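You operate a simulated robot arm through the tools that you are given. There is no shell and no other tool.

Carry out the task below with a simulated robot arm. There is one attempt and no reset: what you move stays moved.

JOB
Put the pot marked "clips" from the vise table on top of the teal box there and the pot marked "nuts" on the top of the tall cabinet. Take the yellow bracket and put it on the shelf under the vise table. Open the bag drawer, fetch the red bag from the floor of the bag drawer and set it on the top of the tall cabinet, then shut the drawer. Close the block drawer. Shut the bar drawer. Do these in any order. Set down upright: yellow bracket, red bag.

The check looks at the end state, three seconds after you hand in, the way a careful person would. Anything else that was tipped, shoved, dropped, spilled or broken makes it a failure.

ROBOT AND FRAMES
A 7-joint arm with a fingered hand on a trunk, on a base that moves. Base frame: it is fixed to the floor where the robot stands at the start and does not move with it; the origin is under the middle of the robot, x ahead of it, y to its left, z up; the surface under the hand at the start is at about z = 80. Units: cm, degrees, N and s.
With the tool pointing down near the work surface it reaches from about 30 to 70 cm from the robot's upright axis, wherever it stands. Its first joint turns from -69.0 to 172.0 degrees. Places, roughly: bag drawer [140, -10, 30]; bar drawer [140, 90, 70]; block drawer [150, 90, 60]; blue pot, red pot, white pot, yellow pot [50, 0, 75]; red bag (24x12x20 cm) [130, -10, 20]; shelf under the vise table [70, -10, 20]; teal box (15x10x8 cm) [50, -40, 80]; top of the tall cabinet [230, -160, 100]; yellow bracket (11x6x8 cm) [60, -40, 80]. Payload 3.4 kg.
The TCP is the grasp point between the finger pads, 2.5 cm short of the fingertips. In the tool frame z runs along the fingers and y along their closing line. The gripper opens to 8.8 cm; its body begins 2.9 cm behind the TCP. The gripper is a hand of 4 fingers: y runs from the thumb to the fingers, the wrist lies at [-1.3, -9.7, -16.2] in the tool frame, and closing takes about 1.5 s.
Orientation is that of the tool frame in the base frame, as a unit quaternion [x, y, z, w]. With the fingers straight down and the wrist toward the robot, the tool's x, y and z point along [0, 1, 0], [1, 0, 0] and [0, 0, -1] of the base frame.

CONTROLS
- The arm moves only by the tool jog_arm. Its argument "targets" is a list of rows, each a list of 6 numbers: the shift along the tool's x, y, z in cm, then the turn, a rotation vector about the tool's x, y, z in degrees. In form: [[tx, ty, tz, rx, ry, rz], ...]. A call has 1 to 20 rows; each row shifts and turns the commanded pose from where the row before left it, along the tool's axes as they then stand. "hand" is the closure, from 0 (fully open) to 1 (shut), set as the call begins (left out, the last holds). Rows are played at 5 a second. More than 5 cm and 8.6 degrees between two rows, or a gripper value outside its range, and nothing of the call is played. Where a pose cannot be reached the arm comes as near as it can. A force on the tool above 40 N (or 10 N above the force at the start of the call, whichever is more), or a blocked arm, ends the call early, and 0.2 s more pass. The fingers move at their own pace (about 10.8 cm/s each) and stop on an object; they squeeze with about 26 N. The grip force told is the motor's: it shows also when the fingers shut on nothing. Time passes only in rows, and 0.2 s behind the last, so rows that do not move let the fingers close. It gives the time, the measured TCP pose, the force on the tool (base axes), the opening and the grip force at its end, in the units of the frame above (readings bear some noise), with the torque about the TCP (base axes, N m) and any sound that the robot's microphone picked up.
- Cameras (640 x 400 px; columns grow to the right, rows downward): "scene" is now at [12.91, -0.89, 144.93]; the picture's right is [-0.12, -0.99, 0.00], its down [-0.74, 0.09, -0.66] and it looks along [0.66, -0.08, -0.75] (base axes); focal length 254 px, centre (320, 200). "wrist" rides on the gripper at [6.4, -8.3, -9.8] in the tool frame; the picture's right is [-0.62, 0.37, -0.69], its down [-0.71, -0.63, 0.30] and it looks along [-0.32, 0.68, 0.65] (tool axes); focal length 265 px, centre (320, 200). There is no depth. A picture from a camera that has moved, and an enlarged one, comes with that camera's place and axes in the base frame and with its lens.
- grab_frame(camera): a new picture of that camera. It takes no simulated time.
- raise_lower(by): slides the trunk up (or, below 0, down) by that many cm; the arm and the scene camera ride with it, the base frame stays. It gives what a move gives, with no picture.
- roll_base(legs): drives the robot by 1 to 6 legs, each [ahead, left, turn to the left] in cm, cm and degrees, along the robot's own axes; the way and the turn of a leg run together, so that a leg with both is an arc; at most 150 cm and 180 degrees a leg. The arm and the cameras ride along, it lands a little off, and it stops where it bumps. It gives what a move gives.
- move_fingers(index, middle, ring, thumb_bend, thumb_turn): sets how far each is bent, from 0 (flat) to 1 (curled in); at 0.3 the hand is open as for a grip, at 0.7 the pads meet at the TCP. One left out holds its place. A second passes; each finger stops where it meets its share of the squeeze, and holds until it gets a number again. A gripper value or a shape takes the hand back. It gives what a move gives, with no picture; readings hold the bend of each and the force on the fingers (four entries, about 0 where the hand has none), thumb and palm. thumb_turn goes from beside the hand (0) to across from the fingers (1), as for a grip.
- set_grasp(shape): the hand has 4 fingers and takes this shape, open, in about a second: jaw (thumb against the fingers, like two jaws); tri (thumb and two fingers); tip (a fingertip pinch); poke (one finger out to press); point (the index stretched); flat (the hand flat); cup (the hand cupped); fist (a fist). The gripper value then closes the fingers along that shape, each until it touches; the sizes above hold for jaw. It gives what a move gives, with no picture.
- turn_head(pan, tilt): turns the head with the scene camera to pan (to the left, within 86 degrees either way) and tilt (down, from -29 to 69), counted from straight ahead of the robot. It gives what a move gives.
- zoom(camera, box): a new picture of the part [left, top, right, bottom] of that camera's present view, enlarged. It takes no simulated time.
- hand_in(): hands the job in; it is judged then, once.

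Nothing tells you exact positions but the pictures and the camera data. Unless the task says otherwise, let go and move clear before handing in.

The tools are called after "Call:" as a command line: name --pt "numbers of a row" for each row, then --argument value for the rest, lists and objects as JSON in quotes. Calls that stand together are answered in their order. jog_arm: Moves the arm, as the interface text tells. Its arguments: {"type":"object","properties":{"targets":{"type":"array","items":{"type":"array","items":{"type":"number"}}},"hand":{"type":"number"}},"required":["targets"]} The other tools are called the same way: raise_lower (by) moves the trunk up or down; set_grasp (shape) gives the hand a shape; move_fingers (index, middle, ring, thumb_bend, thumb_turn) moves the fingers one by one; roll_base (legs) drives the base; turn_head (pan, tilt) turns the head that bears the scene camera; grab_frame (camera) takes a picture; zoom (camera, box) takes an enlarged picture of a part of a camera's view; hand_in () hands the job in.

At the start:

```text
clock: 0.0
eef_pos: [54.65, -5.41, 109.44]
orientation: [0.707, 0.707, 0.0, 0.0]
ft_force: [0.0, -0.3, -0.8]
wrist_torque: [0.02, 0.0, 0.0]
width: 8.73
grip_force: 0.0
shape: jaw
bend: [0.3, 0.3, 0.3, 0.3, 0.98]
finger forces: [0.0, 0.0, 0.0, 0.1, 0.1, 0.0]
trunk travel left (down, up): [-77.5, 6.5]
robot x, y, heading: [0.02, 0.16, -0.2]
head pan, tilt (commanded): [-6.8, 48.4]
```

scene: 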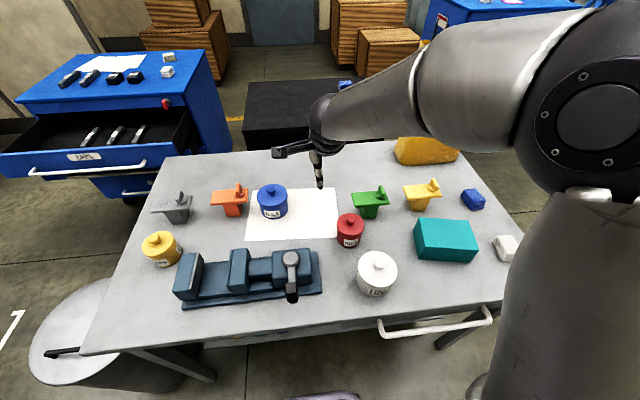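
wrist: 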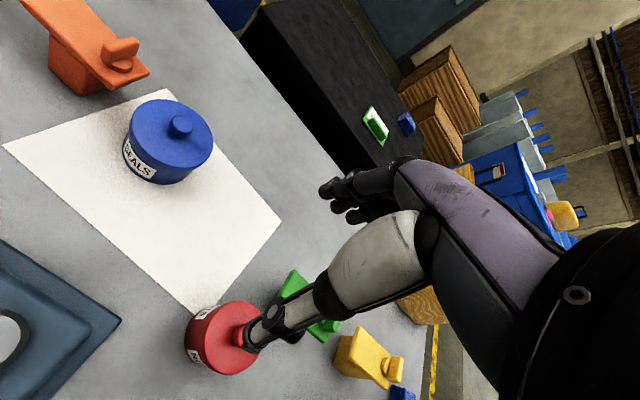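

I see the vise table with four pots (yellow, blue, red, white), four brackets, and a teal box, with a blue drawer cabinet standing open on the left. I'll zoom in first to read the labels.

Call:
zoom --camera "scene" --box '[120, 160, 320, 310]'

Call:
zoom --camera "scene" --box '[320, 160, 540, 310]'

Call:
zoom --camera "scene" --box '[0, 0, 240, 200]'

Call:
zoom --camera "scene" --box '[240, 0, 600, 180]'

```text
2.67 times, centred on (220, 235) of scene
camera zoom: at [12.91, -0.89, 144.93], right [-0.12, -0.99, 0.0], down [-0.74, 0.09, -0.66], along [0.66, -0.08, -0.75], focal length 678 px, centre (587, 107)
```

zoom: 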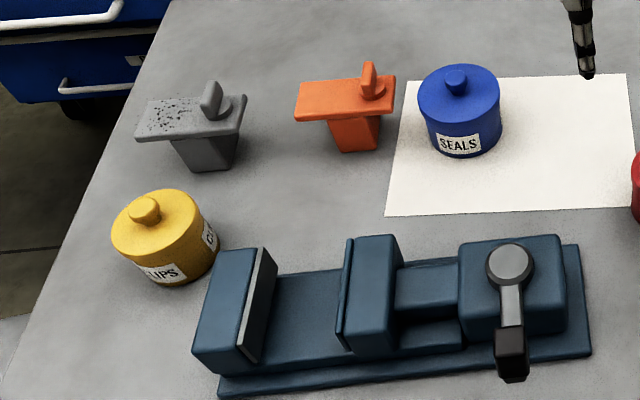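

```text
2.67 times, centred on (430, 235) of scene
camera zoom: at [12.91, -0.89, 144.93], right [-0.12, -0.99, 0.0], down [-0.74, 0.09, -0.66], along [0.66, -0.08, -0.75], focal length 678 px, centre (27, 107)
```

zoom: 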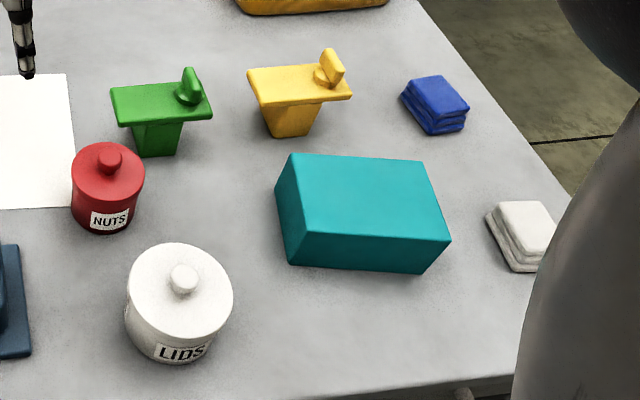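

```text
2.00 times, centred on (120, 100) of scene
camera zoom: at [12.91, -0.89, 144.93], right [-0.12, -0.99, 0.0], down [-0.74, 0.09, -0.66], along [0.66, -0.08, -0.75], focal length 509 px, centre (720, 400)
```

zoom: 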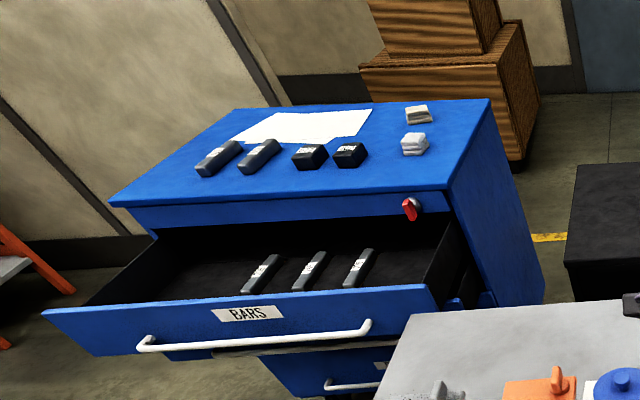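

```text
1.78 times, centred on (420, 90) of scene
camera zoom: at [12.91, -0.89, 144.93], right [-0.12, -0.99, 0.0], down [-0.74, 0.09, -0.66], along [0.66, -0.08, -0.75], focal length 452 px, centre (142, 396)
```

zoom: 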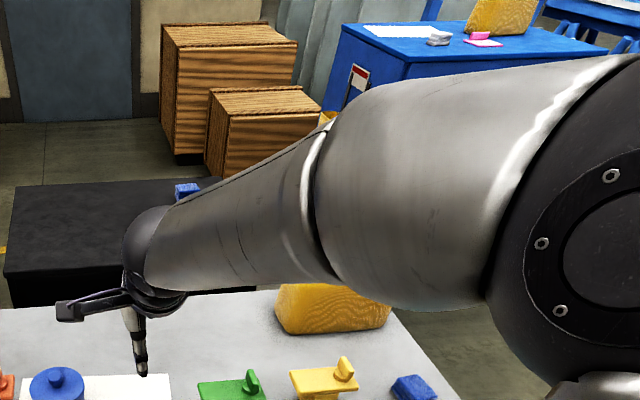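

The clips pot is the yellow one and the nuts pot is the red one. Now I'll turn the head to look at the drawers, the black cabinet and the tall cabinet.

Call:
turn_head --pan 35 --tilt 25

Call:
grab_frame --camera "scene"

Call:
turn_head --pan -30 --tilt 15

Call:
grab_frame --camera "scene"

Call:
turn_head --pan 5 --tilt 25

Call:
grab_frame --camera "scene"

Call:
turn_head --pan -75 --tilt 30

Call:
grab_frame --camera "scene"

Call:
turn_head --pan 80 --tilt 30

Call:
grab_frame --camera "scene"

```text
clock: 1.1
eef_pos: [54.58, -5.43, 109.38]
orientation: [0.708, 0.707, 0.0, 0.001]
ft_force: [0.1, -1.0, -0.2]
wrist_torque: [-0.01, 0.06, 0.01]
width: 8.76
grip_force: 0.1
shape: jaw
bend: [0.3, 0.3, 0.3, 0.3, 0.98]
finger forces: [0.1, 0.0, 0.0, 0.0, 0.1, 0.0]
trunk travel left (down, up): [-77.5, 6.5]
robot x, y, heading: [0.04, -0.03, 0.1]
head pan, tilt (commanded): [35.0, 25.0]
```

```text
taken
camera scene: at [12.67, 5.32, 148.45], right [0.57, -0.82, 0.0], down [-0.35, -0.24, -0.91], along [0.74, 0.52, -0.42], focal length 254 px, centre (320, 200)
```

scene: 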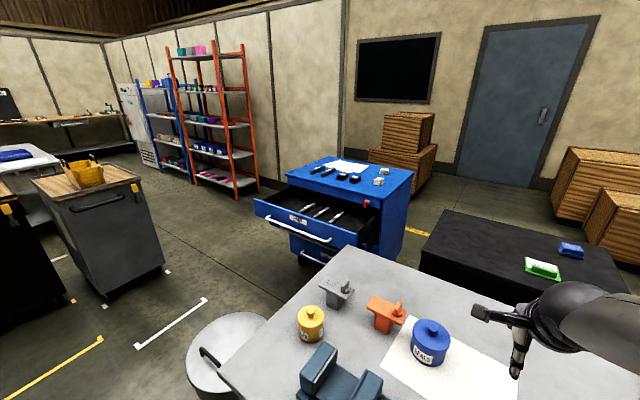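

```text
clock: 2.5
eef_pos: [54.66, -5.5, 109.41]
orientation: [0.707, 0.707, 0.0, -0.001]
ft_force: [-0.5, -0.6, 0.6]
wrist_torque: [0.0, 0.01, 0.04]
width: 8.77
grip_force: 0.1
shape: jaw
bend: [0.3, 0.3, 0.3, 0.3, 0.98]
finger forces: [0.0, 0.0, 0.0, 0.0, 0.0, 0.1]
trunk travel left (down, up): [-77.5, 6.5]
robot x, y, heading: [0.04, 0.02, -0.1]
head pan, tilt (commanded): [-30.0, 15.0]
```

```text
taken
camera scene: at [13.21, -4.62, 150.08], right [-0.5, -0.87, 0.0], down [-0.22, 0.13, -0.97], along [0.84, -0.48, -0.26], focal length 254 px, centre (320, 200)
```

scene: 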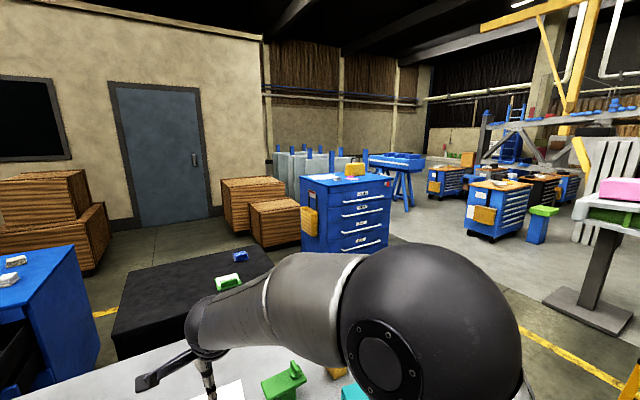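

```text
clock: 3.5
eef_pos: [54.62, -5.48, 109.48]
orientation: [0.707, 0.707, 0.0, 0.0]
ft_force: [0.1, 0.2, -0.4]
wrist_torque: [-0.02, 0.01, 0.02]
width: 8.74
grip_force: 0.1
shape: jaw
bend: [0.3, 0.3, 0.3, 0.3, 0.98]
finger forces: [0.0, 0.1, 0.1, 0.1, 0.0, 0.0]
trunk travel left (down, up): [-77.5, 6.5]
robot x, y, heading: [-0.02, 0.23, 0.1]
head pan, tilt (commanded): [5.0, 25.0]
```

```text
taken
camera scene: at [14.3, 0.84, 148.46], right [0.09, -1.0, 0.0], down [-0.42, -0.04, -0.91], along [0.9, 0.08, -0.42], focal length 254 px, centre (320, 200)
```

scene: 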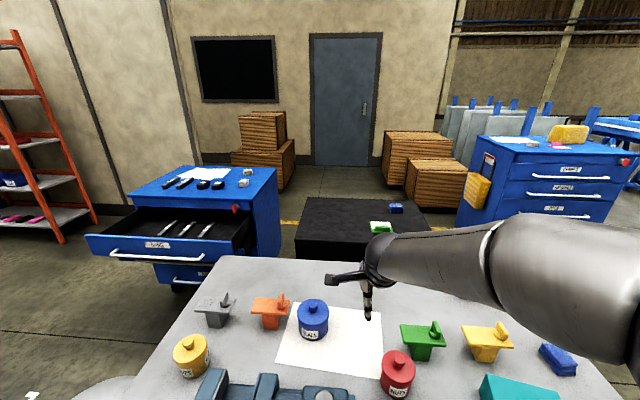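

```text
clock: 5.0
eef_pos: [54.57, -5.37, 109.38]
orientation: [0.707, 0.707, -0.001, 0.0]
ft_force: [0.0, -0.5, -0.1]
wrist_torque: [-0.03, -0.03, 0.01]
width: 8.79
grip_force: 0.1
shape: jaw
bend: [0.3, 0.3, 0.3, 0.3, 0.98]
finger forces: [0.0, 0.0, 0.0, 0.1, 0.0, 0.1]
trunk travel left (down, up): [-77.5, 6.5]
robot x, y, heading: [-0.13, 0.0, -0.2]
head pan, tilt (commanded): [-75.0, 30.0]
```

```text
taken
camera scene: at [7.46, -8.69, 147.66], right [-0.97, -0.26, 0.0], down [-0.13, 0.48, -0.87], along [0.22, -0.84, -0.5], focal length 254 px, centre (320, 200)
```

scene: 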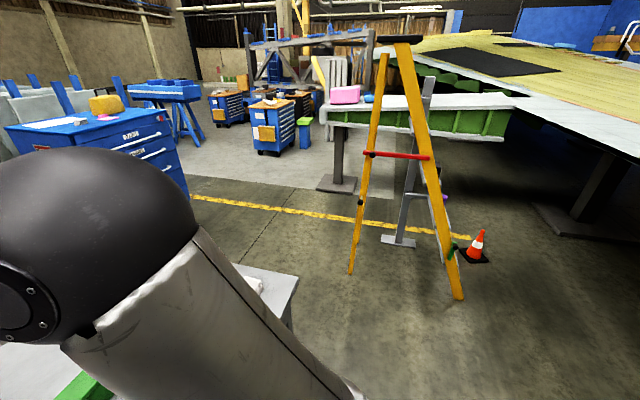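

```text
clock: 7.4
eef_pos: [54.63, -5.41, 109.38]
orientation: [0.707, 0.707, 0.0, 0.001]
ft_force: [0.6, 0.2, -0.2]
wrist_torque: [-0.02, -0.01, 0.01]
width: 8.77
grip_force: 0.1
shape: jaw
bend: [0.3, 0.3, 0.3, 0.3, 0.98]
finger forces: [0.1, 0.0, 0.0, 0.0, 0.1, 0.0]
trunk travel left (down, up): [-77.5, 6.5]
robot x, y, heading: [0.02, 0.03, 0.1]
head pan, tilt (commanded): [80.0, 30.0]
```

```text
taken
camera scene: at [6.69, 8.95, 147.66], right [0.98, -0.17, 0.0], down [-0.09, -0.49, -0.87], along [0.15, 0.85, -0.5], focal length 254 px, centre (320, 200)
```

scene: 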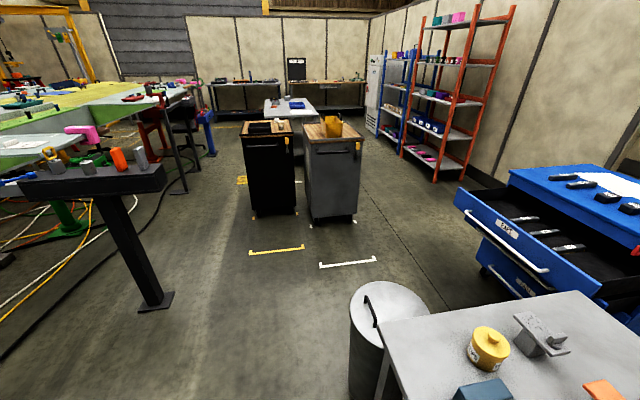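

I've got a general layout now. Next I want a closer look at the vise table to locate the pots, bracket and teal box accurately.

Call:
turn_head --pan 25 --tilt 58

Call:
grab_frame --camera "scene"

Call:
turn_head --pan -30 --tilt 58

Call:
grab_frame --camera "scene"

```text
clock: 8.6
eef_pos: [54.63, -5.35, 109.54]
orientation: [0.707, 0.707, 0.0, 0.0]
ft_force: [-1.1, -0.2, 0.4]
wrist_torque: [0.02, 0.04, 0.02]
width: 8.76
grip_force: 0.1
shape: jaw
bend: [0.3, 0.3, 0.3, 0.3, 0.98]
finger forces: [0.0, 0.0, 0.0, 0.1, 0.1, 0.0]
trunk travel left (down, up): [-77.5, 6.5]
robot x, y, heading: [0.08, -0.17, 0.1]
head pan, tilt (commanded): [25.0, 58.0]
```

```text
taken
camera scene: at [11.36, 2.96, 143.69], right [0.42, -0.91, 0.0], down [-0.77, -0.36, -0.53], along [0.48, 0.22, -0.85], focal length 254 px, centre (320, 200)
```

scene: 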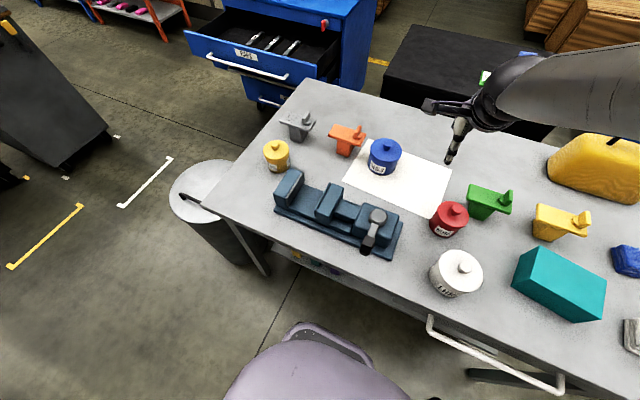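

```text
clock: 9.9
eef_pos: [54.62, -5.38, 109.35]
orientation: [0.707, 0.707, -0.001, 0.0]
ft_force: [0.5, -0.2, 0.2]
wrist_torque: [0.03, -0.04, 0.03]
width: 8.77
grip_force: 0.0
shape: jaw
bend: [0.3, 0.3, 0.3, 0.3, 0.98]
finger forces: [0.0, 0.0, 0.1, 0.1, 0.0, 0.0]
trunk travel left (down, up): [-77.5, 6.5]
robot x, y, heading: [0.06, 0.18, -0.2]
head pan, tilt (commanded): [-30.0, 58.0]
```

```text
taken
camera scene: at [11.09, -3.39, 143.69], right [-0.5, -0.87, 0.0], down [-0.73, 0.42, -0.53], along [0.46, -0.26, -0.85], focal length 254 px, centre (320, 200)
```

scene: 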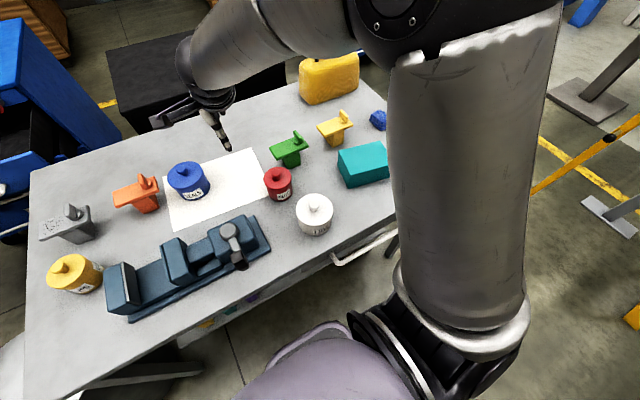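

The table objects are all visible from two angles. I'll zoom in on each for triangulation.

Call:
zoom --camera "scene" --box '[20, 150, 180, 310]'

Call:
zoom --camera "scene" --box '[240, 90, 400, 250]'

Call:
turn_head --pan 25 --tilt 58

Call:
zoom --camera "scene" --box '[200, 90, 360, 250]'

Call:
zoom --camera "scene" --box '[410, 160, 570, 320]'

Call:
zoom --camera "scene" --box '[480, 180, 640, 340]'

```text
2.50 times, centred on (100, 230) of scene
camera zoom: at [11.09, -3.39, 143.69], right [-0.5, -0.87, 0.0], down [-0.73, 0.42, -0.53], along [0.46, -0.26, -0.85], focal length 636 px, centre (870, 125)
```

zoom: 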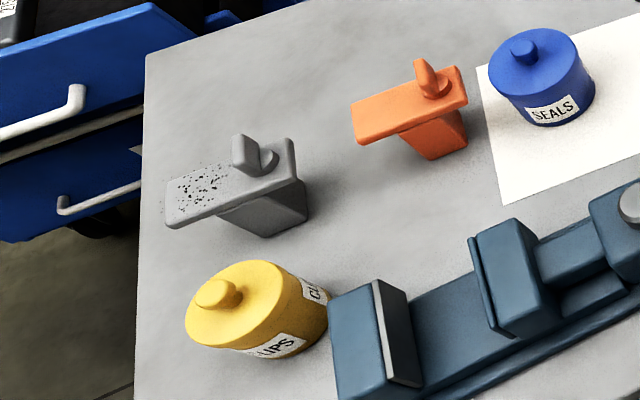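

```text
2.50 times, centred on (320, 170) of scene
camera zoom: at [11.09, -3.39, 143.69], right [-0.5, -0.87, 0.0], down [-0.73, 0.42, -0.53], along [0.46, -0.26, -0.85], focal length 636 px, centre (320, 275)
```

zoom: 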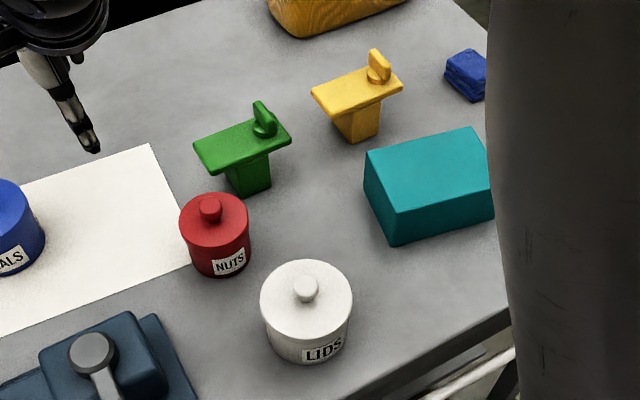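

```text
clock: 11.1
eef_pos: [54.56, -5.41, 109.44]
orientation: [0.707, 0.708, 0.001, 0.0]
ft_force: [-0.7, -0.6, -0.6]
wrist_torque: [-0.02, 0.01, -0.02]
width: 8.74
grip_force: 0.0
shape: jaw
bend: [0.3, 0.3, 0.3, 0.3, 0.98]
finger forces: [0.1, 0.1, 0.0, 0.0, 0.0, 0.0]
trunk travel left (down, up): [-77.5, 6.5]
robot x, y, heading: [-0.16, -0.13, 0.2]
head pan, tilt (commanded): [25.0, 58.0]
```

```text
2.50 times, centred on (280, 170) of scene
camera zoom: at [11.36, 2.95, 143.69], right [0.42, -0.91, 0.0], down [-0.77, -0.36, -0.53], along [0.48, 0.22, -0.85], focal length 636 px, centre (420, 275)
```

zoom: 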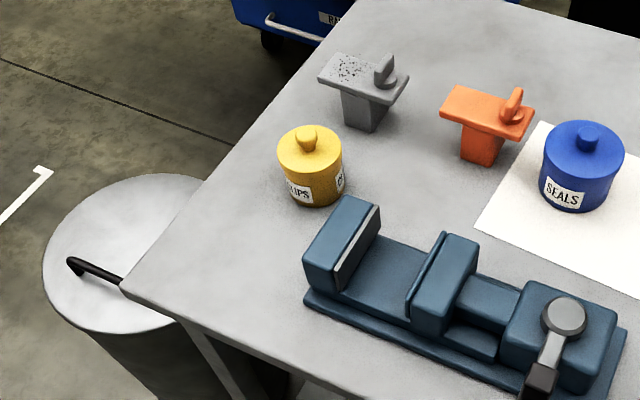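

```text
2.50 times, centred on (490, 240) of scene
camera zoom: at [11.36, 2.95, 143.69], right [0.42, -0.91, 0.0], down [-0.77, -0.36, -0.53], along [0.48, 0.22, -0.85], focal length 636 px, centre (-105, 100)
```

zoom: 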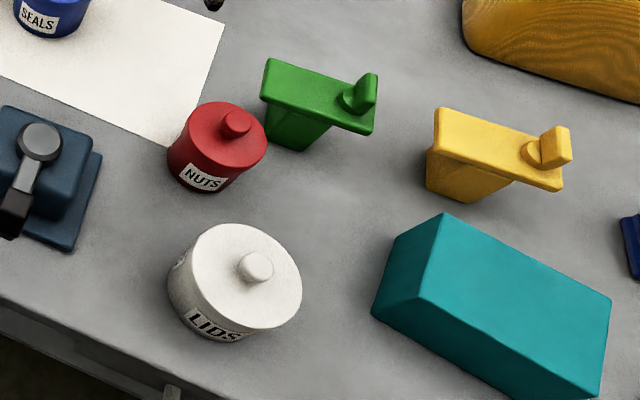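

```text
2.50 times, centred on (560, 260) of scene
camera zoom: at [11.36, 2.95, 143.69], right [0.42, -0.91, 0.0], down [-0.77, -0.36, -0.53], along [0.48, 0.22, -0.85], focal length 636 px, centre (-280, 50)
```

zoom: 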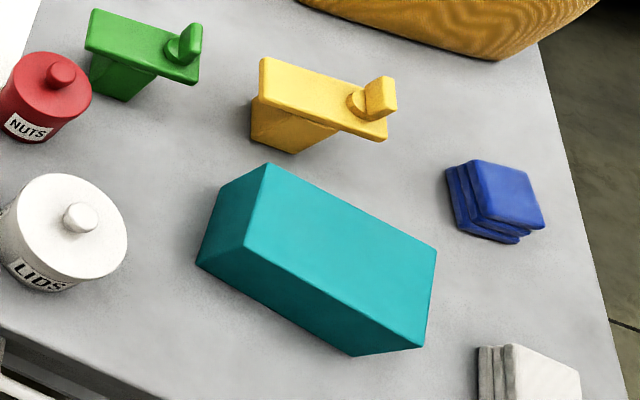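

Triangulation puts the yellow pot at about (57, 40), the red pot at about (57, -15), and the teal box top at about (51, -43.5, 83). I'll move the hand over the yellow pot, staying high, and check it with the wrist camera.

Call:
jog_arm --pt "4.5 0.2 0 0 0 0" --pt "4.5 0.2 0 0 0 0" --pt "4.5 0.2 0 0 0 0" --pt "4.5 0.2 0 0 0 0" --pt "4.5 0.2 0 0 0 0" --pt "4.5 0.2 0 0 0 0" --pt "4.5 0.2 0 0 0 0" --pt "4.5 0.2 0 0 0 0" --pt "4.5 0.2 0.5 0 0 0" --pt "4.5 0.2 0.5 0 0 0" --pt "0 0 0 0 0 0" --hand 0

Call:
grab_frame --camera "wrist"

Call:
turn_head --pan 30 --tilt 48

Call:
grab_frame --camera "scene"

```text
clock: 13.5
eef_pos: [54.04, 25.18, 107.14]
orientation: [0.707, 0.707, 0.0, 0.0]
ft_force: [0.0, -0.9, -0.4]
wrist_torque: [0.04, 0.0, -0.04]
width: 8.76
grip_force: 0.0
shape: jaw
bend: [0.3, 0.3, 0.3, 0.3, 0.98]
finger forces: [0.0, 0.0, 0.0, 0.0, 0.1, 0.0]
out of reach, approached as far as the arm can: row 7, 8, 9, 10
trunk travel left (down, up): [-77.5, 6.5]
robot x, y, heading: [-0.07, -0.34, 0.1]
head pan, tilt (commanded): [25.0, 58.0]
```

```text
taken
camera wrist: at [45.7, 31.73, 116.94], right [0.37, -0.62, 0.69], down [-0.63, -0.71, -0.3], along [0.68, -0.32, -0.65], focal length 265 px, centre (320, 200)
```

wrist: 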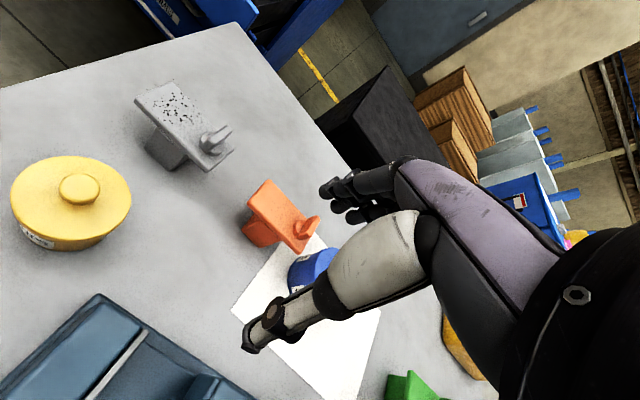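

```text
clock: 14.2
eef_pos: [53.98, 25.12, 107.22]
orientation: [0.706, 0.708, 0.0, 0.0]
ft_force: [-0.7, 0.3, -0.2]
wrist_torque: [-0.02, 0.01, -0.01]
width: 8.79
grip_force: 0.0
shape: jaw
bend: [0.3, 0.3, 0.3, 0.3, 0.98]
finger forces: [0.0, 0.0, 0.0, 0.0, 0.0, 0.0]
trunk travel left (down, up): [-77.5, 6.5]
robot x, y, heading: [-0.17, 0.01, 0.1]
head pan, tilt (commanded): [30.0, 48.0]
```

```text
taken
camera scene: at [11.93, 3.98, 144.98], right [0.5, -0.87, 0.0], down [-0.64, -0.37, -0.67], along [0.58, 0.33, -0.74], focal length 254 px, centre (320, 200)
```

scene: 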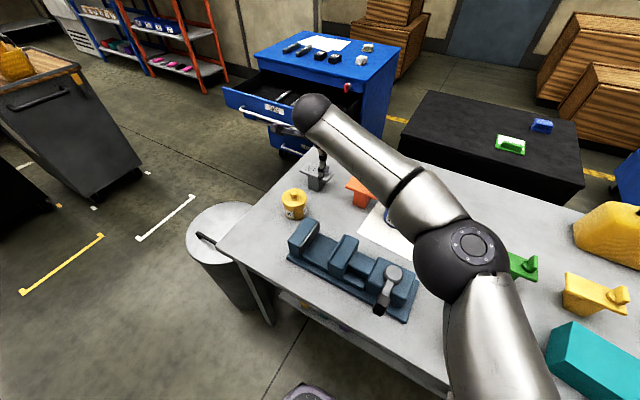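

The pot is beyond comfortable reach from this spot. I'll shift the base left about 22 cm and recheck.

Call:
roll_base --legs '[[0, 22, 0]]'

Call:
jog_arm --pt "0 0 0 0 0 0"

Call:
grab_frame --camera "wrist"

```text
clock: 15.9
eef_pos: [53.84, 47.86, 107.18]
orientation: [0.705, 0.709, 0.0, 0.0]
ft_force: [0.8, 0.0, -0.5]
wrist_torque: [0.0, -0.03, -0.01]
width: 8.76
grip_force: 0.1
shape: jaw
bend: [0.3, 0.3, 0.3, 0.3, 0.98]
finger forces: [0.0, 0.1, 0.0, 0.0, 0.0, 0.1]
trunk travel left (down, up): [-77.5, 6.5]
robot x, y, heading: [-0.14, 22.53, 0.4]
head pan, tilt (commanded): [30.0, 48.0]
```

```text
clock: 16.3
eef_pos: [53.84, 47.74, 107.16]
orientation: [0.705, 0.709, 0.001, -0.001]
ft_force: [-1.1, -0.2, -0.1]
wrist_torque: [-0.03, -0.01, 0.0]
width: 8.78
grip_force: 0.1
shape: jaw
bend: [0.3, 0.3, 0.3, 0.3, 0.98]
finger forces: [0.1, 0.0, 0.0, 0.0, 0.1, 0.0]
trunk travel left (down, up): [-77.5, 6.5]
robot x, y, heading: [0.13, 22.23, 0.1]
head pan, tilt (commanded): [30.0, 48.0]
```

```text
taken
camera wrist: at [45.48, 54.26, 117.01], right [0.37, -0.62, 0.69], down [-0.63, -0.72, -0.31], along [0.69, -0.32, -0.65], focal length 265 px, centre (320, 200)
```

wrist: 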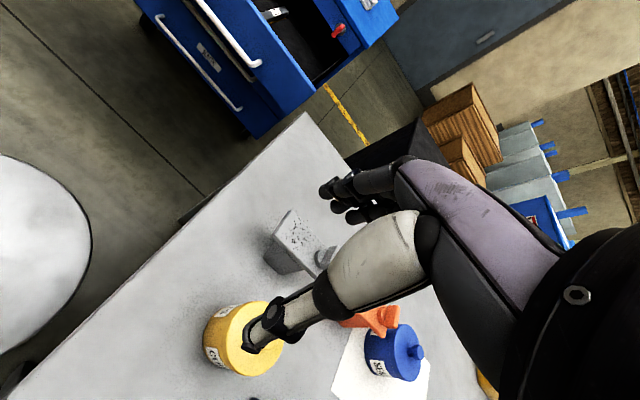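

The arm keeps the reached pose as its commanded one. I'll now move over the pot at about z=100 and check alignment with the wrist camera.

Call:
jog_arm --pt "-4 1.4 3.5 0 0 0" --pt "-4 1.4 3.5 0 0 0" --pt "0 0 0 0 0 0"

Call:
grab_frame --camera "wrist"

Call:
turn_head --pan 20 --tilt 55

Call:
grab_frame --camera "scene"

```text
refused: row 1 steps farther than a row can; nothing moved
```

```text
taken
camera wrist: at [45.48, 54.26, 117.01], right [0.37, -0.62, 0.69], down [-0.63, -0.72, -0.31], along [0.69, -0.32, -0.65], focal length 265 px, centre (320, 200)
```

wrist: 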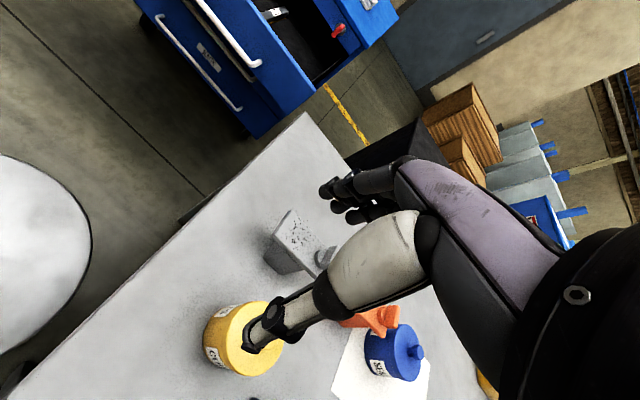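

```text
clock: 17.1
eef_pos: [53.79, 47.83, 107.07]
orientation: [0.705, 0.709, 0.0, -0.001]
ft_force: [0.8, -0.3, -0.4]
wrist_torque: [-0.01, -0.02, 0.0]
width: 8.78
grip_force: 0.1
shape: jaw
bend: [0.3, 0.3, 0.3, 0.3, 0.98]
finger forces: [0.1, 0.1, 0.0, 0.1, 0.0, 0.0]
trunk travel left (down, up): [-77.5, 6.5]
robot x, y, heading: [0.14, 22.19, 0.1]
head pan, tilt (commanded): [20.0, 55.0]
```

```text
taken
camera scene: at [11.83, 25.02, 144.06], right [0.35, -0.94, 0.0], down [-0.77, -0.28, -0.57], along [0.54, 0.2, -0.82], focal length 254 px, centre (320, 200)
```

scene: 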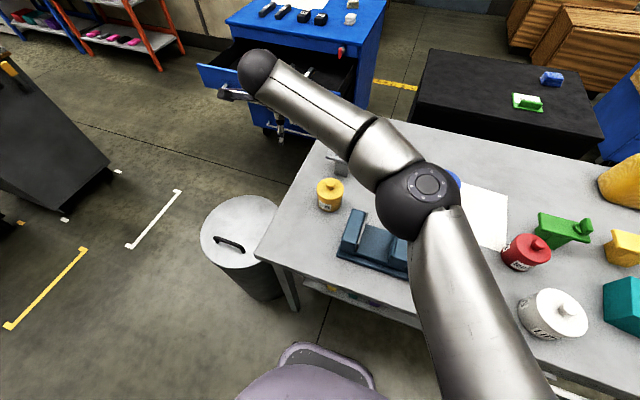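

Steps are limited to 5 cm in total distance, so I'll use smaller ones. I'll also zoom on the pot for another bearing.

Call:
zoom --camera "scene" --box '[280, 150, 400, 270]'

Call:
jog_arm --pt "-2 0.7 1.5 0 0 0" --pt "-2 0.7 1.5 0 0 0" --pt "-2 0.7 1.5 0 0 0" --pt "-2 0.7 1.5 0 0 0" --pt "0 0 0 0 0 0"

Call:
grab_frame --camera "wrist"

```text
3.33 times, centred on (340, 210) of scene
camera zoom: at [11.83, 25.02, 144.06], right [0.35, -0.94, 0.0], down [-0.77, -0.28, -0.57], along [0.54, 0.2, -0.82], focal length 848 px, centre (253, 167)
```

zoom: 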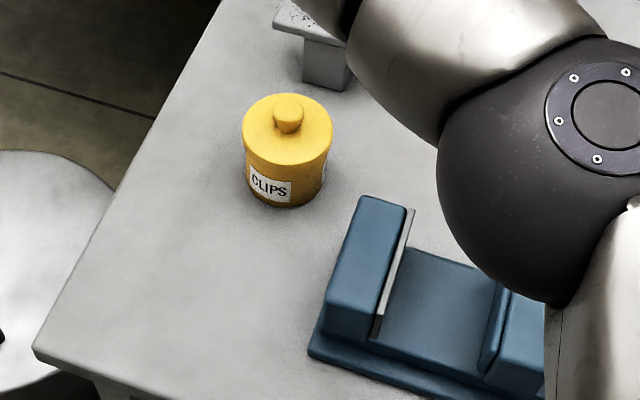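

```text
clock: 18.3
eef_pos: [56.79, 39.63, 101.1]
orientation: [0.706, 0.708, 0.0, -0.001]
ft_force: [0.0, 0.4, -0.4]
wrist_torque: [-0.02, -0.01, -0.02]
width: 8.79
grip_force: 0.0
shape: jaw
bend: [0.3, 0.3, 0.3, 0.3, 0.98]
finger forces: [0.0, 0.1, 0.0, 0.1, 0.0, 0.1]
trunk travel left (down, up): [-77.5, 6.5]
robot x, y, heading: [0.13, 22.39, 0.2]
head pan, tilt (commanded): [20.0, 55.0]
```

```text
taken
camera wrist: at [48.46, 46.16, 110.86], right [0.37, -0.62, 0.69], down [-0.63, -0.72, -0.31], along [0.69, -0.32, -0.65], focal length 265 px, centre (320, 200)
```

wrist: 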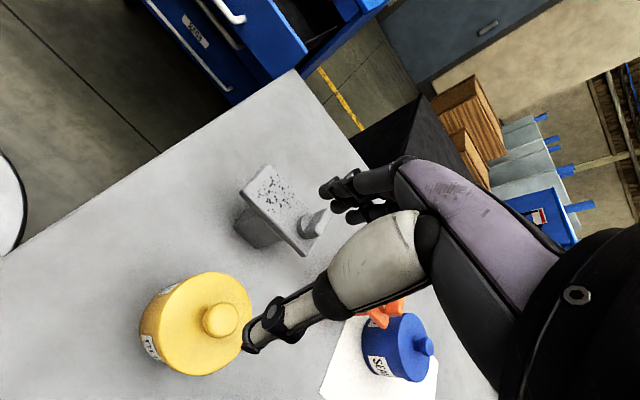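

Combining views, the lid top is nearer z≈87 and the pot center is near (53.8, 37.4). I'll shift over that, lower to about z=95, and look again.

Call:
jog_arm --pt "-1.1 -1.5 3 0 0 0" --pt "-1.1 -1.5 3 0 0 0" --pt "0 0 0 0 0 0"

Call:
grab_frame --camera "wrist"

Call:
zoom --camera "scene" --box '[240, 100, 440, 260]'

```text
clock: 19.1
eef_pos: [54.38, 36.94, 95.81]
orientation: [0.715, 0.699, 0.007, -0.009]
ft_force: [-0.1, -0.3, 0.3]
wrist_torque: [-0.01, 0.05, 0.01]
width: 8.76
grip_force: 0.1
shape: jaw
bend: [0.3, 0.3, 0.3, 0.3, 0.98]
finger forces: [0.0, 0.0, 0.1, 0.0, 0.0, 0.0]
trunk travel left (down, up): [-77.5, 6.5]
robot x, y, heading: [0.12, 22.13, 0.2]
head pan, tilt (commanded): [20.0, 55.0]
```

```text
taken
camera wrist: at [46.2, 43.45, 105.68], right [0.36, -0.64, 0.68], down [-0.64, -0.7, -0.32], along [0.68, -0.32, -0.66], focal length 265 px, centre (320, 200)
```

wrist: 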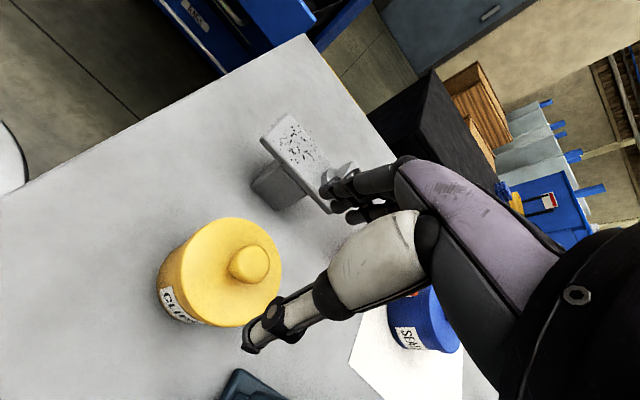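

```text
2.50 times, centred on (340, 180) of scene
camera zoom: at [11.86, 25.0, 144.05], right [0.35, -0.94, 0.0], down [-0.77, -0.28, -0.57], along [0.54, 0.2, -0.82], focal length 636 px, centre (270, 250)
```

zoom: 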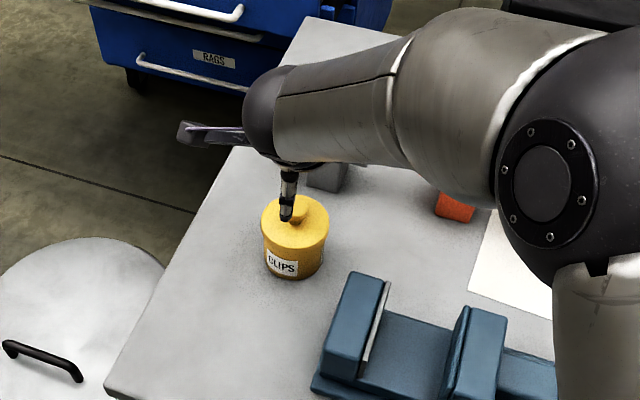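

Alignment looks close. I'll zoom in on the wrist view for a finer estimate.

Call:
zoom --camera "wrist" --box '[120, 160, 360, 380]'

Call:
zoom --camera "scene" --box '[300, 150, 390, 220]'

```text
1.82 times, centred on (240, 270) of wrist
camera zoom: at [46.2, 43.45, 105.68], right [0.36, -0.64, 0.68], down [-0.64, -0.7, -0.32], along [0.68, -0.32, -0.66], focal length 483 px, centre (466, 73)
```

zoom: 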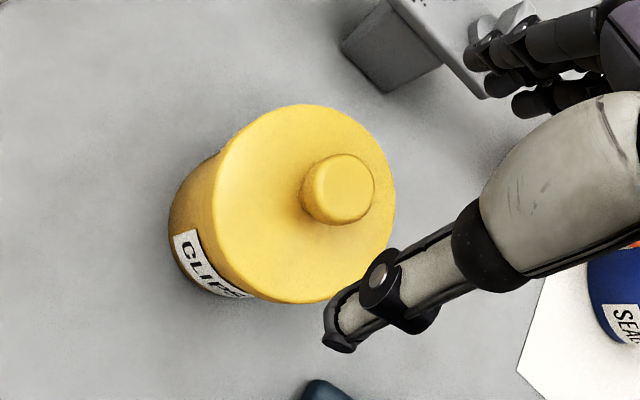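

```text
5.71 times, centred on (345, 185) of scene
camera zoom: at [11.86, 25.0, 144.05], right [0.35, -0.94, 0.0], down [-0.77, -0.28, -0.57], along [0.54, 0.2, -0.82], focal length 1453 px, centre (177, 286)
```

zoom: 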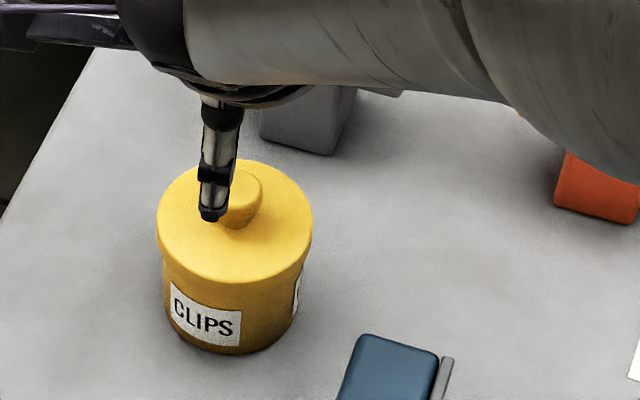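

The pot is centered at about (54.2, 37.3), nearly under the TCP. I'll settle the pose and check before descending.

Call:
jog_arm --pt "0.3 -0.1 1 0 0 0" --pt "0 0 0 0 0 0"

```text
clock: 19.7
eef_pos: [54.14, 37.54, 94.58]
orientation: [0.712, 0.702, 0.006, -0.006]
ft_force: [-0.5, 0.9, 0.4]
wrist_torque: [-0.01, -0.01, 0.03]
width: 8.8
grip_force: 0.1
shape: jaw
bend: [0.3, 0.3, 0.3, 0.3, 0.98]
finger forces: [0.0, 0.0, 0.0, 0.0, 0.1, 0.0]
trunk travel left (down, up): [-77.5, 6.5]
robot x, y, heading: [0.29, 22.29, 0.6]
head pan, tilt (commanded): [20.0, 55.0]
```

Pose is good. I'll descend in small steps to bring the fingers around the pot's upper body.

Call:
jog_arm --pt "0 0 1.5 0 0 0" --pt "0 0 1.5 0 0 0" --pt "0 0 1.5 0 0 0" --pt "0 0 1.5 0 0 0" --pt "0 0 1.0 0 0 0" --pt "0 0 0 0 0 0"

Call:
grab_frame --camera "wrist"

Call:
zoom --camera "scene" --box '[280, 130, 400, 230]'

```text
clock: 21.1
eef_pos: [53.63, 37.99, 87.16]
orientation: [0.706, 0.709, 0.001, -0.001]
ft_force: [1.7, -0.6, 5.2]
wrist_torque: [0.01, -0.18, 0.0]
width: 8.78
grip_force: 0.1
shape: jaw
bend: [0.28, 0.3, 0.3, 0.3, 0.98]
finger forces: [4.3, 0.0, 0.1, 0.0, 0.0, 0.0]
trunk travel left (down, up): [-77.5, 6.5]
robot x, y, heading: [-0.0, 22.33, 0.2]
head pan, tilt (commanded): [20.0, 55.0]
```

```text
taken
camera wrist: at [45.26, 44.45, 97.01], right [0.37, -0.62, 0.69], down [-0.63, -0.72, -0.31], along [0.69, -0.32, -0.65], focal length 265 px, centre (320, 200)
```

wrist: 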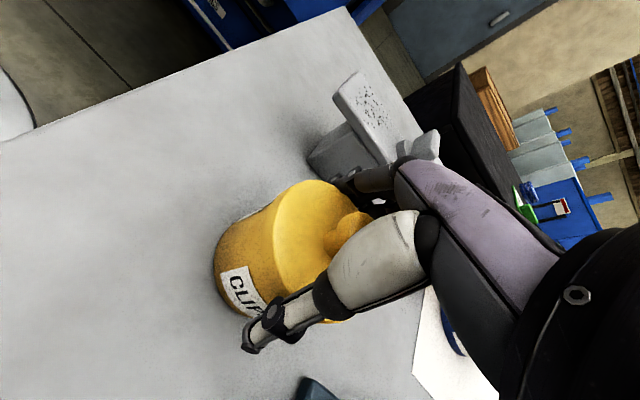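

```text
4.00 times, centred on (340, 180) of scene
camera zoom: at [11.81, 25.01, 144.06], right [0.35, -0.94, 0.0], down [-0.77, -0.28, -0.57], along [0.54, 0.2, -0.82], focal length 1017 px, centre (240, 280)
```

zoom: 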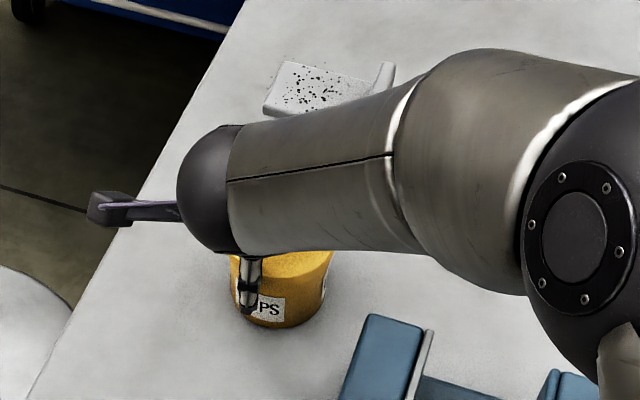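

The index finger touched the lid because the TCP drifted to x=53.6. I'll raise, shift forward and sideways a little, and come down again.

Call:
jog_arm --pt "0 0 -2 0 0 0" --pt "0 0 -2 0 0 0" --pt "-0.6 0.9 0 0 0 0" --pt "0 0 0 0 0 0"

Call:
zoom --camera "wrist" --box '[160, 140, 440, 380]'

```text
clock: 22.1
eef_pos: [54.6, 37.18, 91.29]
orientation: [0.706, 0.708, 0.002, -0.001]
ft_force: [-0.1, 0.3, 0.6]
wrist_torque: [-0.01, -0.02, 0.01]
width: 8.79
grip_force: 0.1
shape: jaw
bend: [0.3, 0.3, 0.3, 0.3, 0.98]
finger forces: [0.0, 0.0, 0.1, 0.0, 0.1, 0.0]
trunk travel left (down, up): [-77.5, 6.5]
robot x, y, heading: [0.0, 22.41, 0.0]
head pan, tilt (commanded): [20.0, 55.0]
```

```text
1.67 times, centred on (300, 260) of wrist
camera zoom: at [46.21, 43.66, 101.15], right [0.37, -0.62, 0.69], down [-0.63, -0.71, -0.31], along [0.69, -0.32, -0.65], focal length 442 px, centre (353, 100)
```

zoom: 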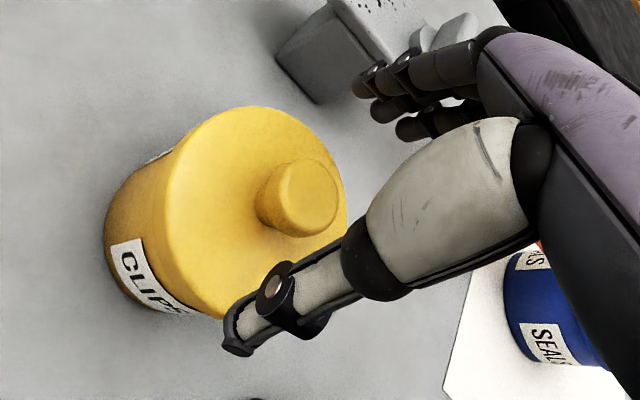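

The pot center comes out near (54.1, 37.45). I'll open the fingers a bit wider for clearance and re-center before descending.

Call:
move_fingers --index 0.2 --middle 0.2 --ring 0.2 --thumb_bend 0.2

Call:
jog_arm --pt "0.2 -0.4 0 0 0 0" --pt "0 0 1.5 0 0 0" --pt "0 0 1.5 0 0 0" --pt "0 0 1.0 0 0 0" --pt "0 0 0 0 0 0"

Call:
zoom --camera "wrist" --box '[160, 140, 440, 380]'

```text
clock: 23.1
eef_pos: [54.53, 37.14, 91.22]
orientation: [0.707, 0.708, 0.001, -0.001]
ft_force: [0.3, -0.1, -0.6]
wrist_torque: [0.01, 0.0, 0.01]
width: 10.34
grip_force: 0.1
shape: fingers
bend: [0.2, 0.2, 0.2, 0.2, 0.98]
finger forces: [0.1, 0.1, 0.0, 0.1, 0.0, 0.1]
trunk travel left (down, up): [-77.5, 6.5]
robot x, y, heading: [-0.05, 22.86, 0.3]
head pan, tilt (commanded): [20.0, 55.0]
```

```text
clock: 24.3
eef_pos: [54.03, 37.53, 87.11]
orientation: [0.706, 0.709, 0.002, 0.0]
ft_force: [-0.4, 0.6, 0.5]
wrist_torque: [0.02, 0.0, 0.01]
width: 10.37
grip_force: 0.1
shape: fingers
bend: [0.2, 0.2, 0.2, 0.2, 0.98]
finger forces: [0.0, 0.0, 0.0, 0.0, 0.2, 0.0]
trunk travel left (down, up): [-77.5, 6.5]
robot x, y, heading: [-0.1, 22.14, 0.3]
head pan, tilt (commanded): [20.0, 55.0]
```

```text
1.67 times, centred on (300, 260) of wrist
camera zoom: at [45.68, 43.95, 96.93], right [0.37, -0.62, 0.69], down [-0.63, -0.72, -0.31], along [0.69, -0.32, -0.65], focal length 442 px, centre (353, 100)
```

zoom: 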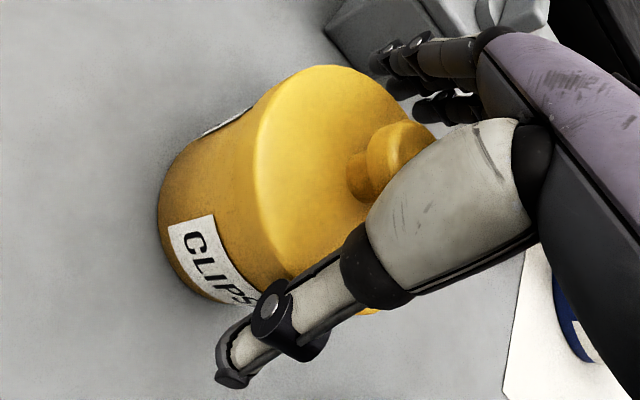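

No contact now. I'll go down about 1.2 cm more and then close the hand.

Call:
jog_arm --pt "0 0 0.6 0 0 0" --pt "0 0 0.6 0 0 0" --pt "0 0 0 0 0 0"

Call:
jog_arm --pt "0 0 0 0 0 0" --pt "0 0 0 0 0 0" --pt "0 0 0 0 0 0" --pt "0 0 0 0 0 0" --pt "0 0 0 0 0 0" --pt "0 0 0 0 0 0" --pt "0 0 0 0 0 0" --pt "0 0 0 0 0 0" --hand 1

Call:
zoom --camera "wrist" --box '[160, 140, 440, 380]'

```text
clock: 25.1
eef_pos: [54.12, 37.47, 86.2]
orientation: [0.705, 0.709, 0.003, 0.001]
ft_force: [-3.0, -0.9, 6.9]
wrist_torque: [0.02, 0.24, 0.01]
width: 10.65
grip_force: 2.2
shape: fingers
bend: [0.2, 0.2, 0.2, 0.18, 0.98]
finger forces: [0.1, 0.1, 0.0, 0.0, 5.7, 0.0]
trunk travel left (down, up): [-77.5, 6.5]
robot x, y, heading: [0.01, 22.75, 0.2]
head pan, tilt (commanded): [20.0, 55.0]
```

```text
clock: 26.9
eef_pos: [53.99, 37.58, 86.15]
orientation: [0.705, 0.709, 0.002, 0.0]
ft_force: [-1.8, -1.1, 6.0]
wrist_torque: [-0.12, -0.11, 0.01]
width: 5.93
grip_force: 26.0
shape: jaw
bend: [0.25, 0.38, 0.4, 0.55, 0.98]
finger forces: [33.7, 12.0, 3.8, 0.1, 53.3, 0.0]
trunk travel left (down, up): [-77.5, 6.5]
robot x, y, heading: [0.14, 22.49, 0.4]
head pan, tilt (commanded): [20.0, 55.0]
```

```text
1.67 times, centred on (300, 260) of wrist
camera zoom: at [45.65, 43.89, 95.95], right [0.37, -0.62, 0.69], down [-0.63, -0.72, -0.31], along [0.69, -0.32, -0.65], focal length 442 px, centre (353, 100)
```

zoom: 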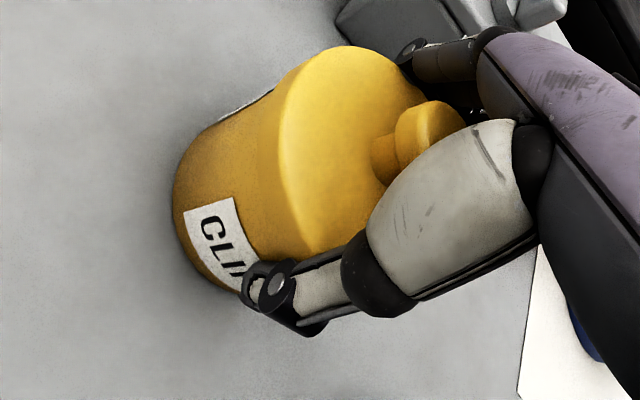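

The grip reads firm. I'll lift gently by 3 cm and check how the pot hangs.

Call:
jog_arm --pt "0 0 -0.5 0 0 0" --pt "0 0 -1 0 0 0" --pt "0 0 -1.5 0 0 0" --pt "0 0 0 0 0 0"

Call:
zoom --camera "wrist" --box '[160, 140, 440, 380]'

Call:
zoom --camera "scene" --box '[280, 130, 400, 230]'

```text
clock: 27.9
eef_pos: [54.29, 37.18, 88.92]
orientation: [0.705, 0.709, 0.001, 0.0]
ft_force: [-0.5, 0.0, -2.0]
wrist_torque: [-0.01, -0.03, 0.03]
width: 5.92
grip_force: 26.1
shape: jaw
bend: [0.25, 0.38, 0.4, 0.55, 0.98]
finger forces: [34.7, 11.3, 3.1, 0.0, 50.6, 0.0]
trunk travel left (down, up): [-77.5, 6.5]
robot x, y, heading: [0.26, 22.39, 0.1]
head pan, tilt (commanded): [20.0, 55.0]
```

```text
1.67 times, centred on (300, 260) of wrist
camera zoom: at [45.83, 43.75, 98.81], right [0.37, -0.62, 0.69], down [-0.63, -0.72, -0.31], along [0.69, -0.32, -0.65], focal length 442 px, centre (353, 100)
```

zoom: 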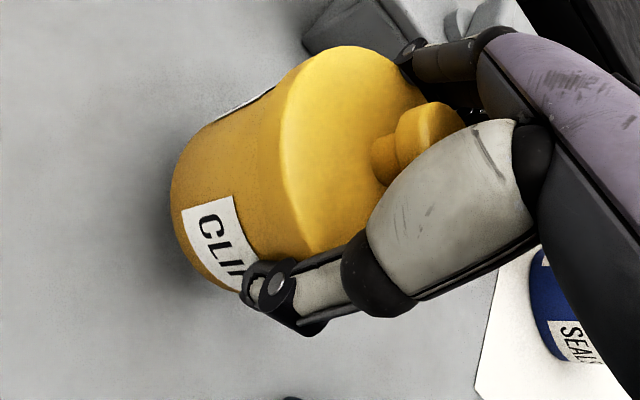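

```text
4.00 times, centred on (340, 180) of scene
camera zoom: at [11.88, 25.02, 144.05], right [0.35, -0.94, 0.0], down [-0.77, -0.28, -0.57], along [0.54, 0.2, -0.82], focal length 1017 px, centre (240, 280)
```

zoom: 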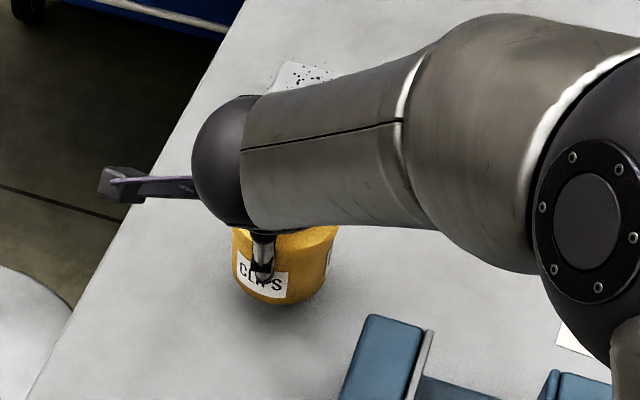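

The pot is held upright and weighs about 2 N. I'll raise it well clear and drive right so the teal box is in easy reach.

Call:
jog_arm --pt "0 0 -3 0 0 0" --pt "0 0 -3 0 0 0" --pt "0 0 -3 0 0 0" --pt "0 0 -3 0 0 0" --pt "0 0 -3 0 0 0" --pt "0 0 -3 0 0 0" --pt "0 0 0 0 0 0"

Call:
roll_base --legs '[[0, -42, 0]]'

Call:
turn_head --pan -10 --tilt 55

Call:
grab_frame --camera "scene"

Call:
grab_frame --camera "wrist"

```text
clock: 29.0
eef_pos: [52.6, 36.28, 95.25]
orientation: [0.716, 0.693, -0.054, -0.068]
ft_force: [-0.8, 0.2, -1.5]
wrist_torque: [0.01, -0.02, -0.01]
width: 5.9
grip_force: 26.1
shape: jaw
bend: [0.25, 0.38, 0.4, 0.55, 0.98]
finger forces: [34.6, 11.4, 3.0, 0.1, 49.8, 0.0]
trunk travel left (down, up): [-77.5, 6.5]
robot x, y, heading: [0.06, 22.2, 0.2]
head pan, tilt (commanded): [20.0, 55.0]
stopped in row 5: the arm was blocked; the commanded pose is now the measured one
```

```text
clock: 31.6
eef_pos: [52.7, -5.74, 95.4]
orientation: [0.717, 0.692, -0.052, -0.069]
ft_force: [0.3, -0.7, -1.6]
wrist_torque: [0.03, -0.02, -0.02]
width: 5.89
grip_force: 25.6
shape: jaw
bend: [0.25, 0.38, 0.4, 0.55, 0.98]
finger forces: [34.5, 11.5, 3.1, 0.0, 49.9, 0.0]
trunk travel left (down, up): [-77.5, 6.5]
robot x, y, heading: [0.18, -19.25, 0.0]
head pan, tilt (commanded): [20.0, 55.0]
```

```text
clock: 32.5
eef_pos: [52.76, -5.78, 95.4]
orientation: [0.717, 0.691, -0.052, -0.069]
ft_force: [0.2, -0.3, -1.4]
wrist_torque: [0.01, -0.05, 0.04]
width: 5.91
grip_force: 26.2
shape: jaw
bend: [0.25, 0.38, 0.4, 0.55, 0.98]
finger forces: [34.4, 11.4, 3.2, 0.0, 49.7, 0.1]
trunk travel left (down, up): [-77.5, 6.5]
robot x, y, heading: [0.54, -19.5, -0.1]
head pan, tilt (commanded): [-10.0, 55.0]
```

```text
taken
camera scene: at [12.32, -20.54, 144.05], right [-0.17, -0.99, 0.0], down [-0.81, 0.14, -0.57], along [0.56, -0.1, -0.82], focal length 254 px, centre (320, 200)
```

scene: 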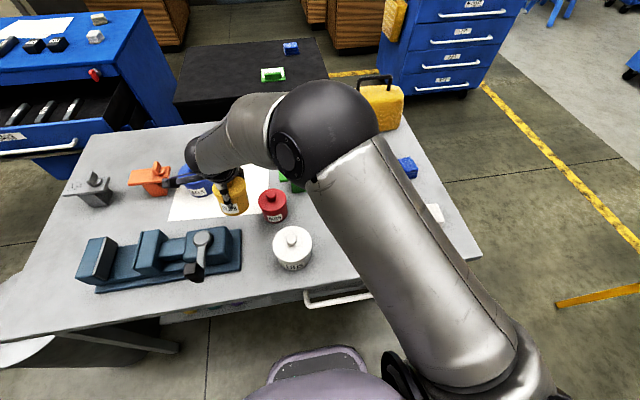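

```text
taken
camera wrist: at [46.46, 0.86, 106.67], right [0.46, -0.65, 0.61], down [-0.7, -0.68, -0.21], along [0.55, -0.33, -0.77], focal length 265 px, centre (320, 200)
```

wrist: 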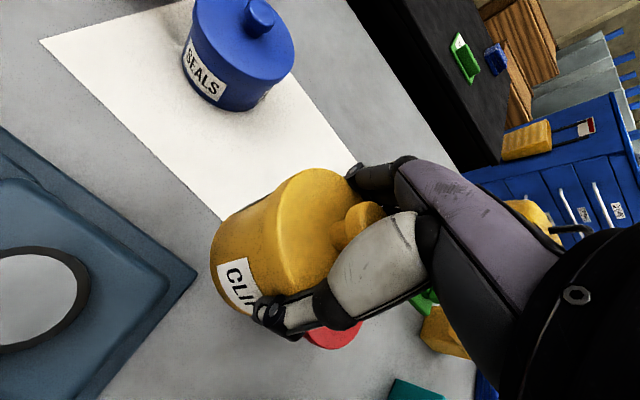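

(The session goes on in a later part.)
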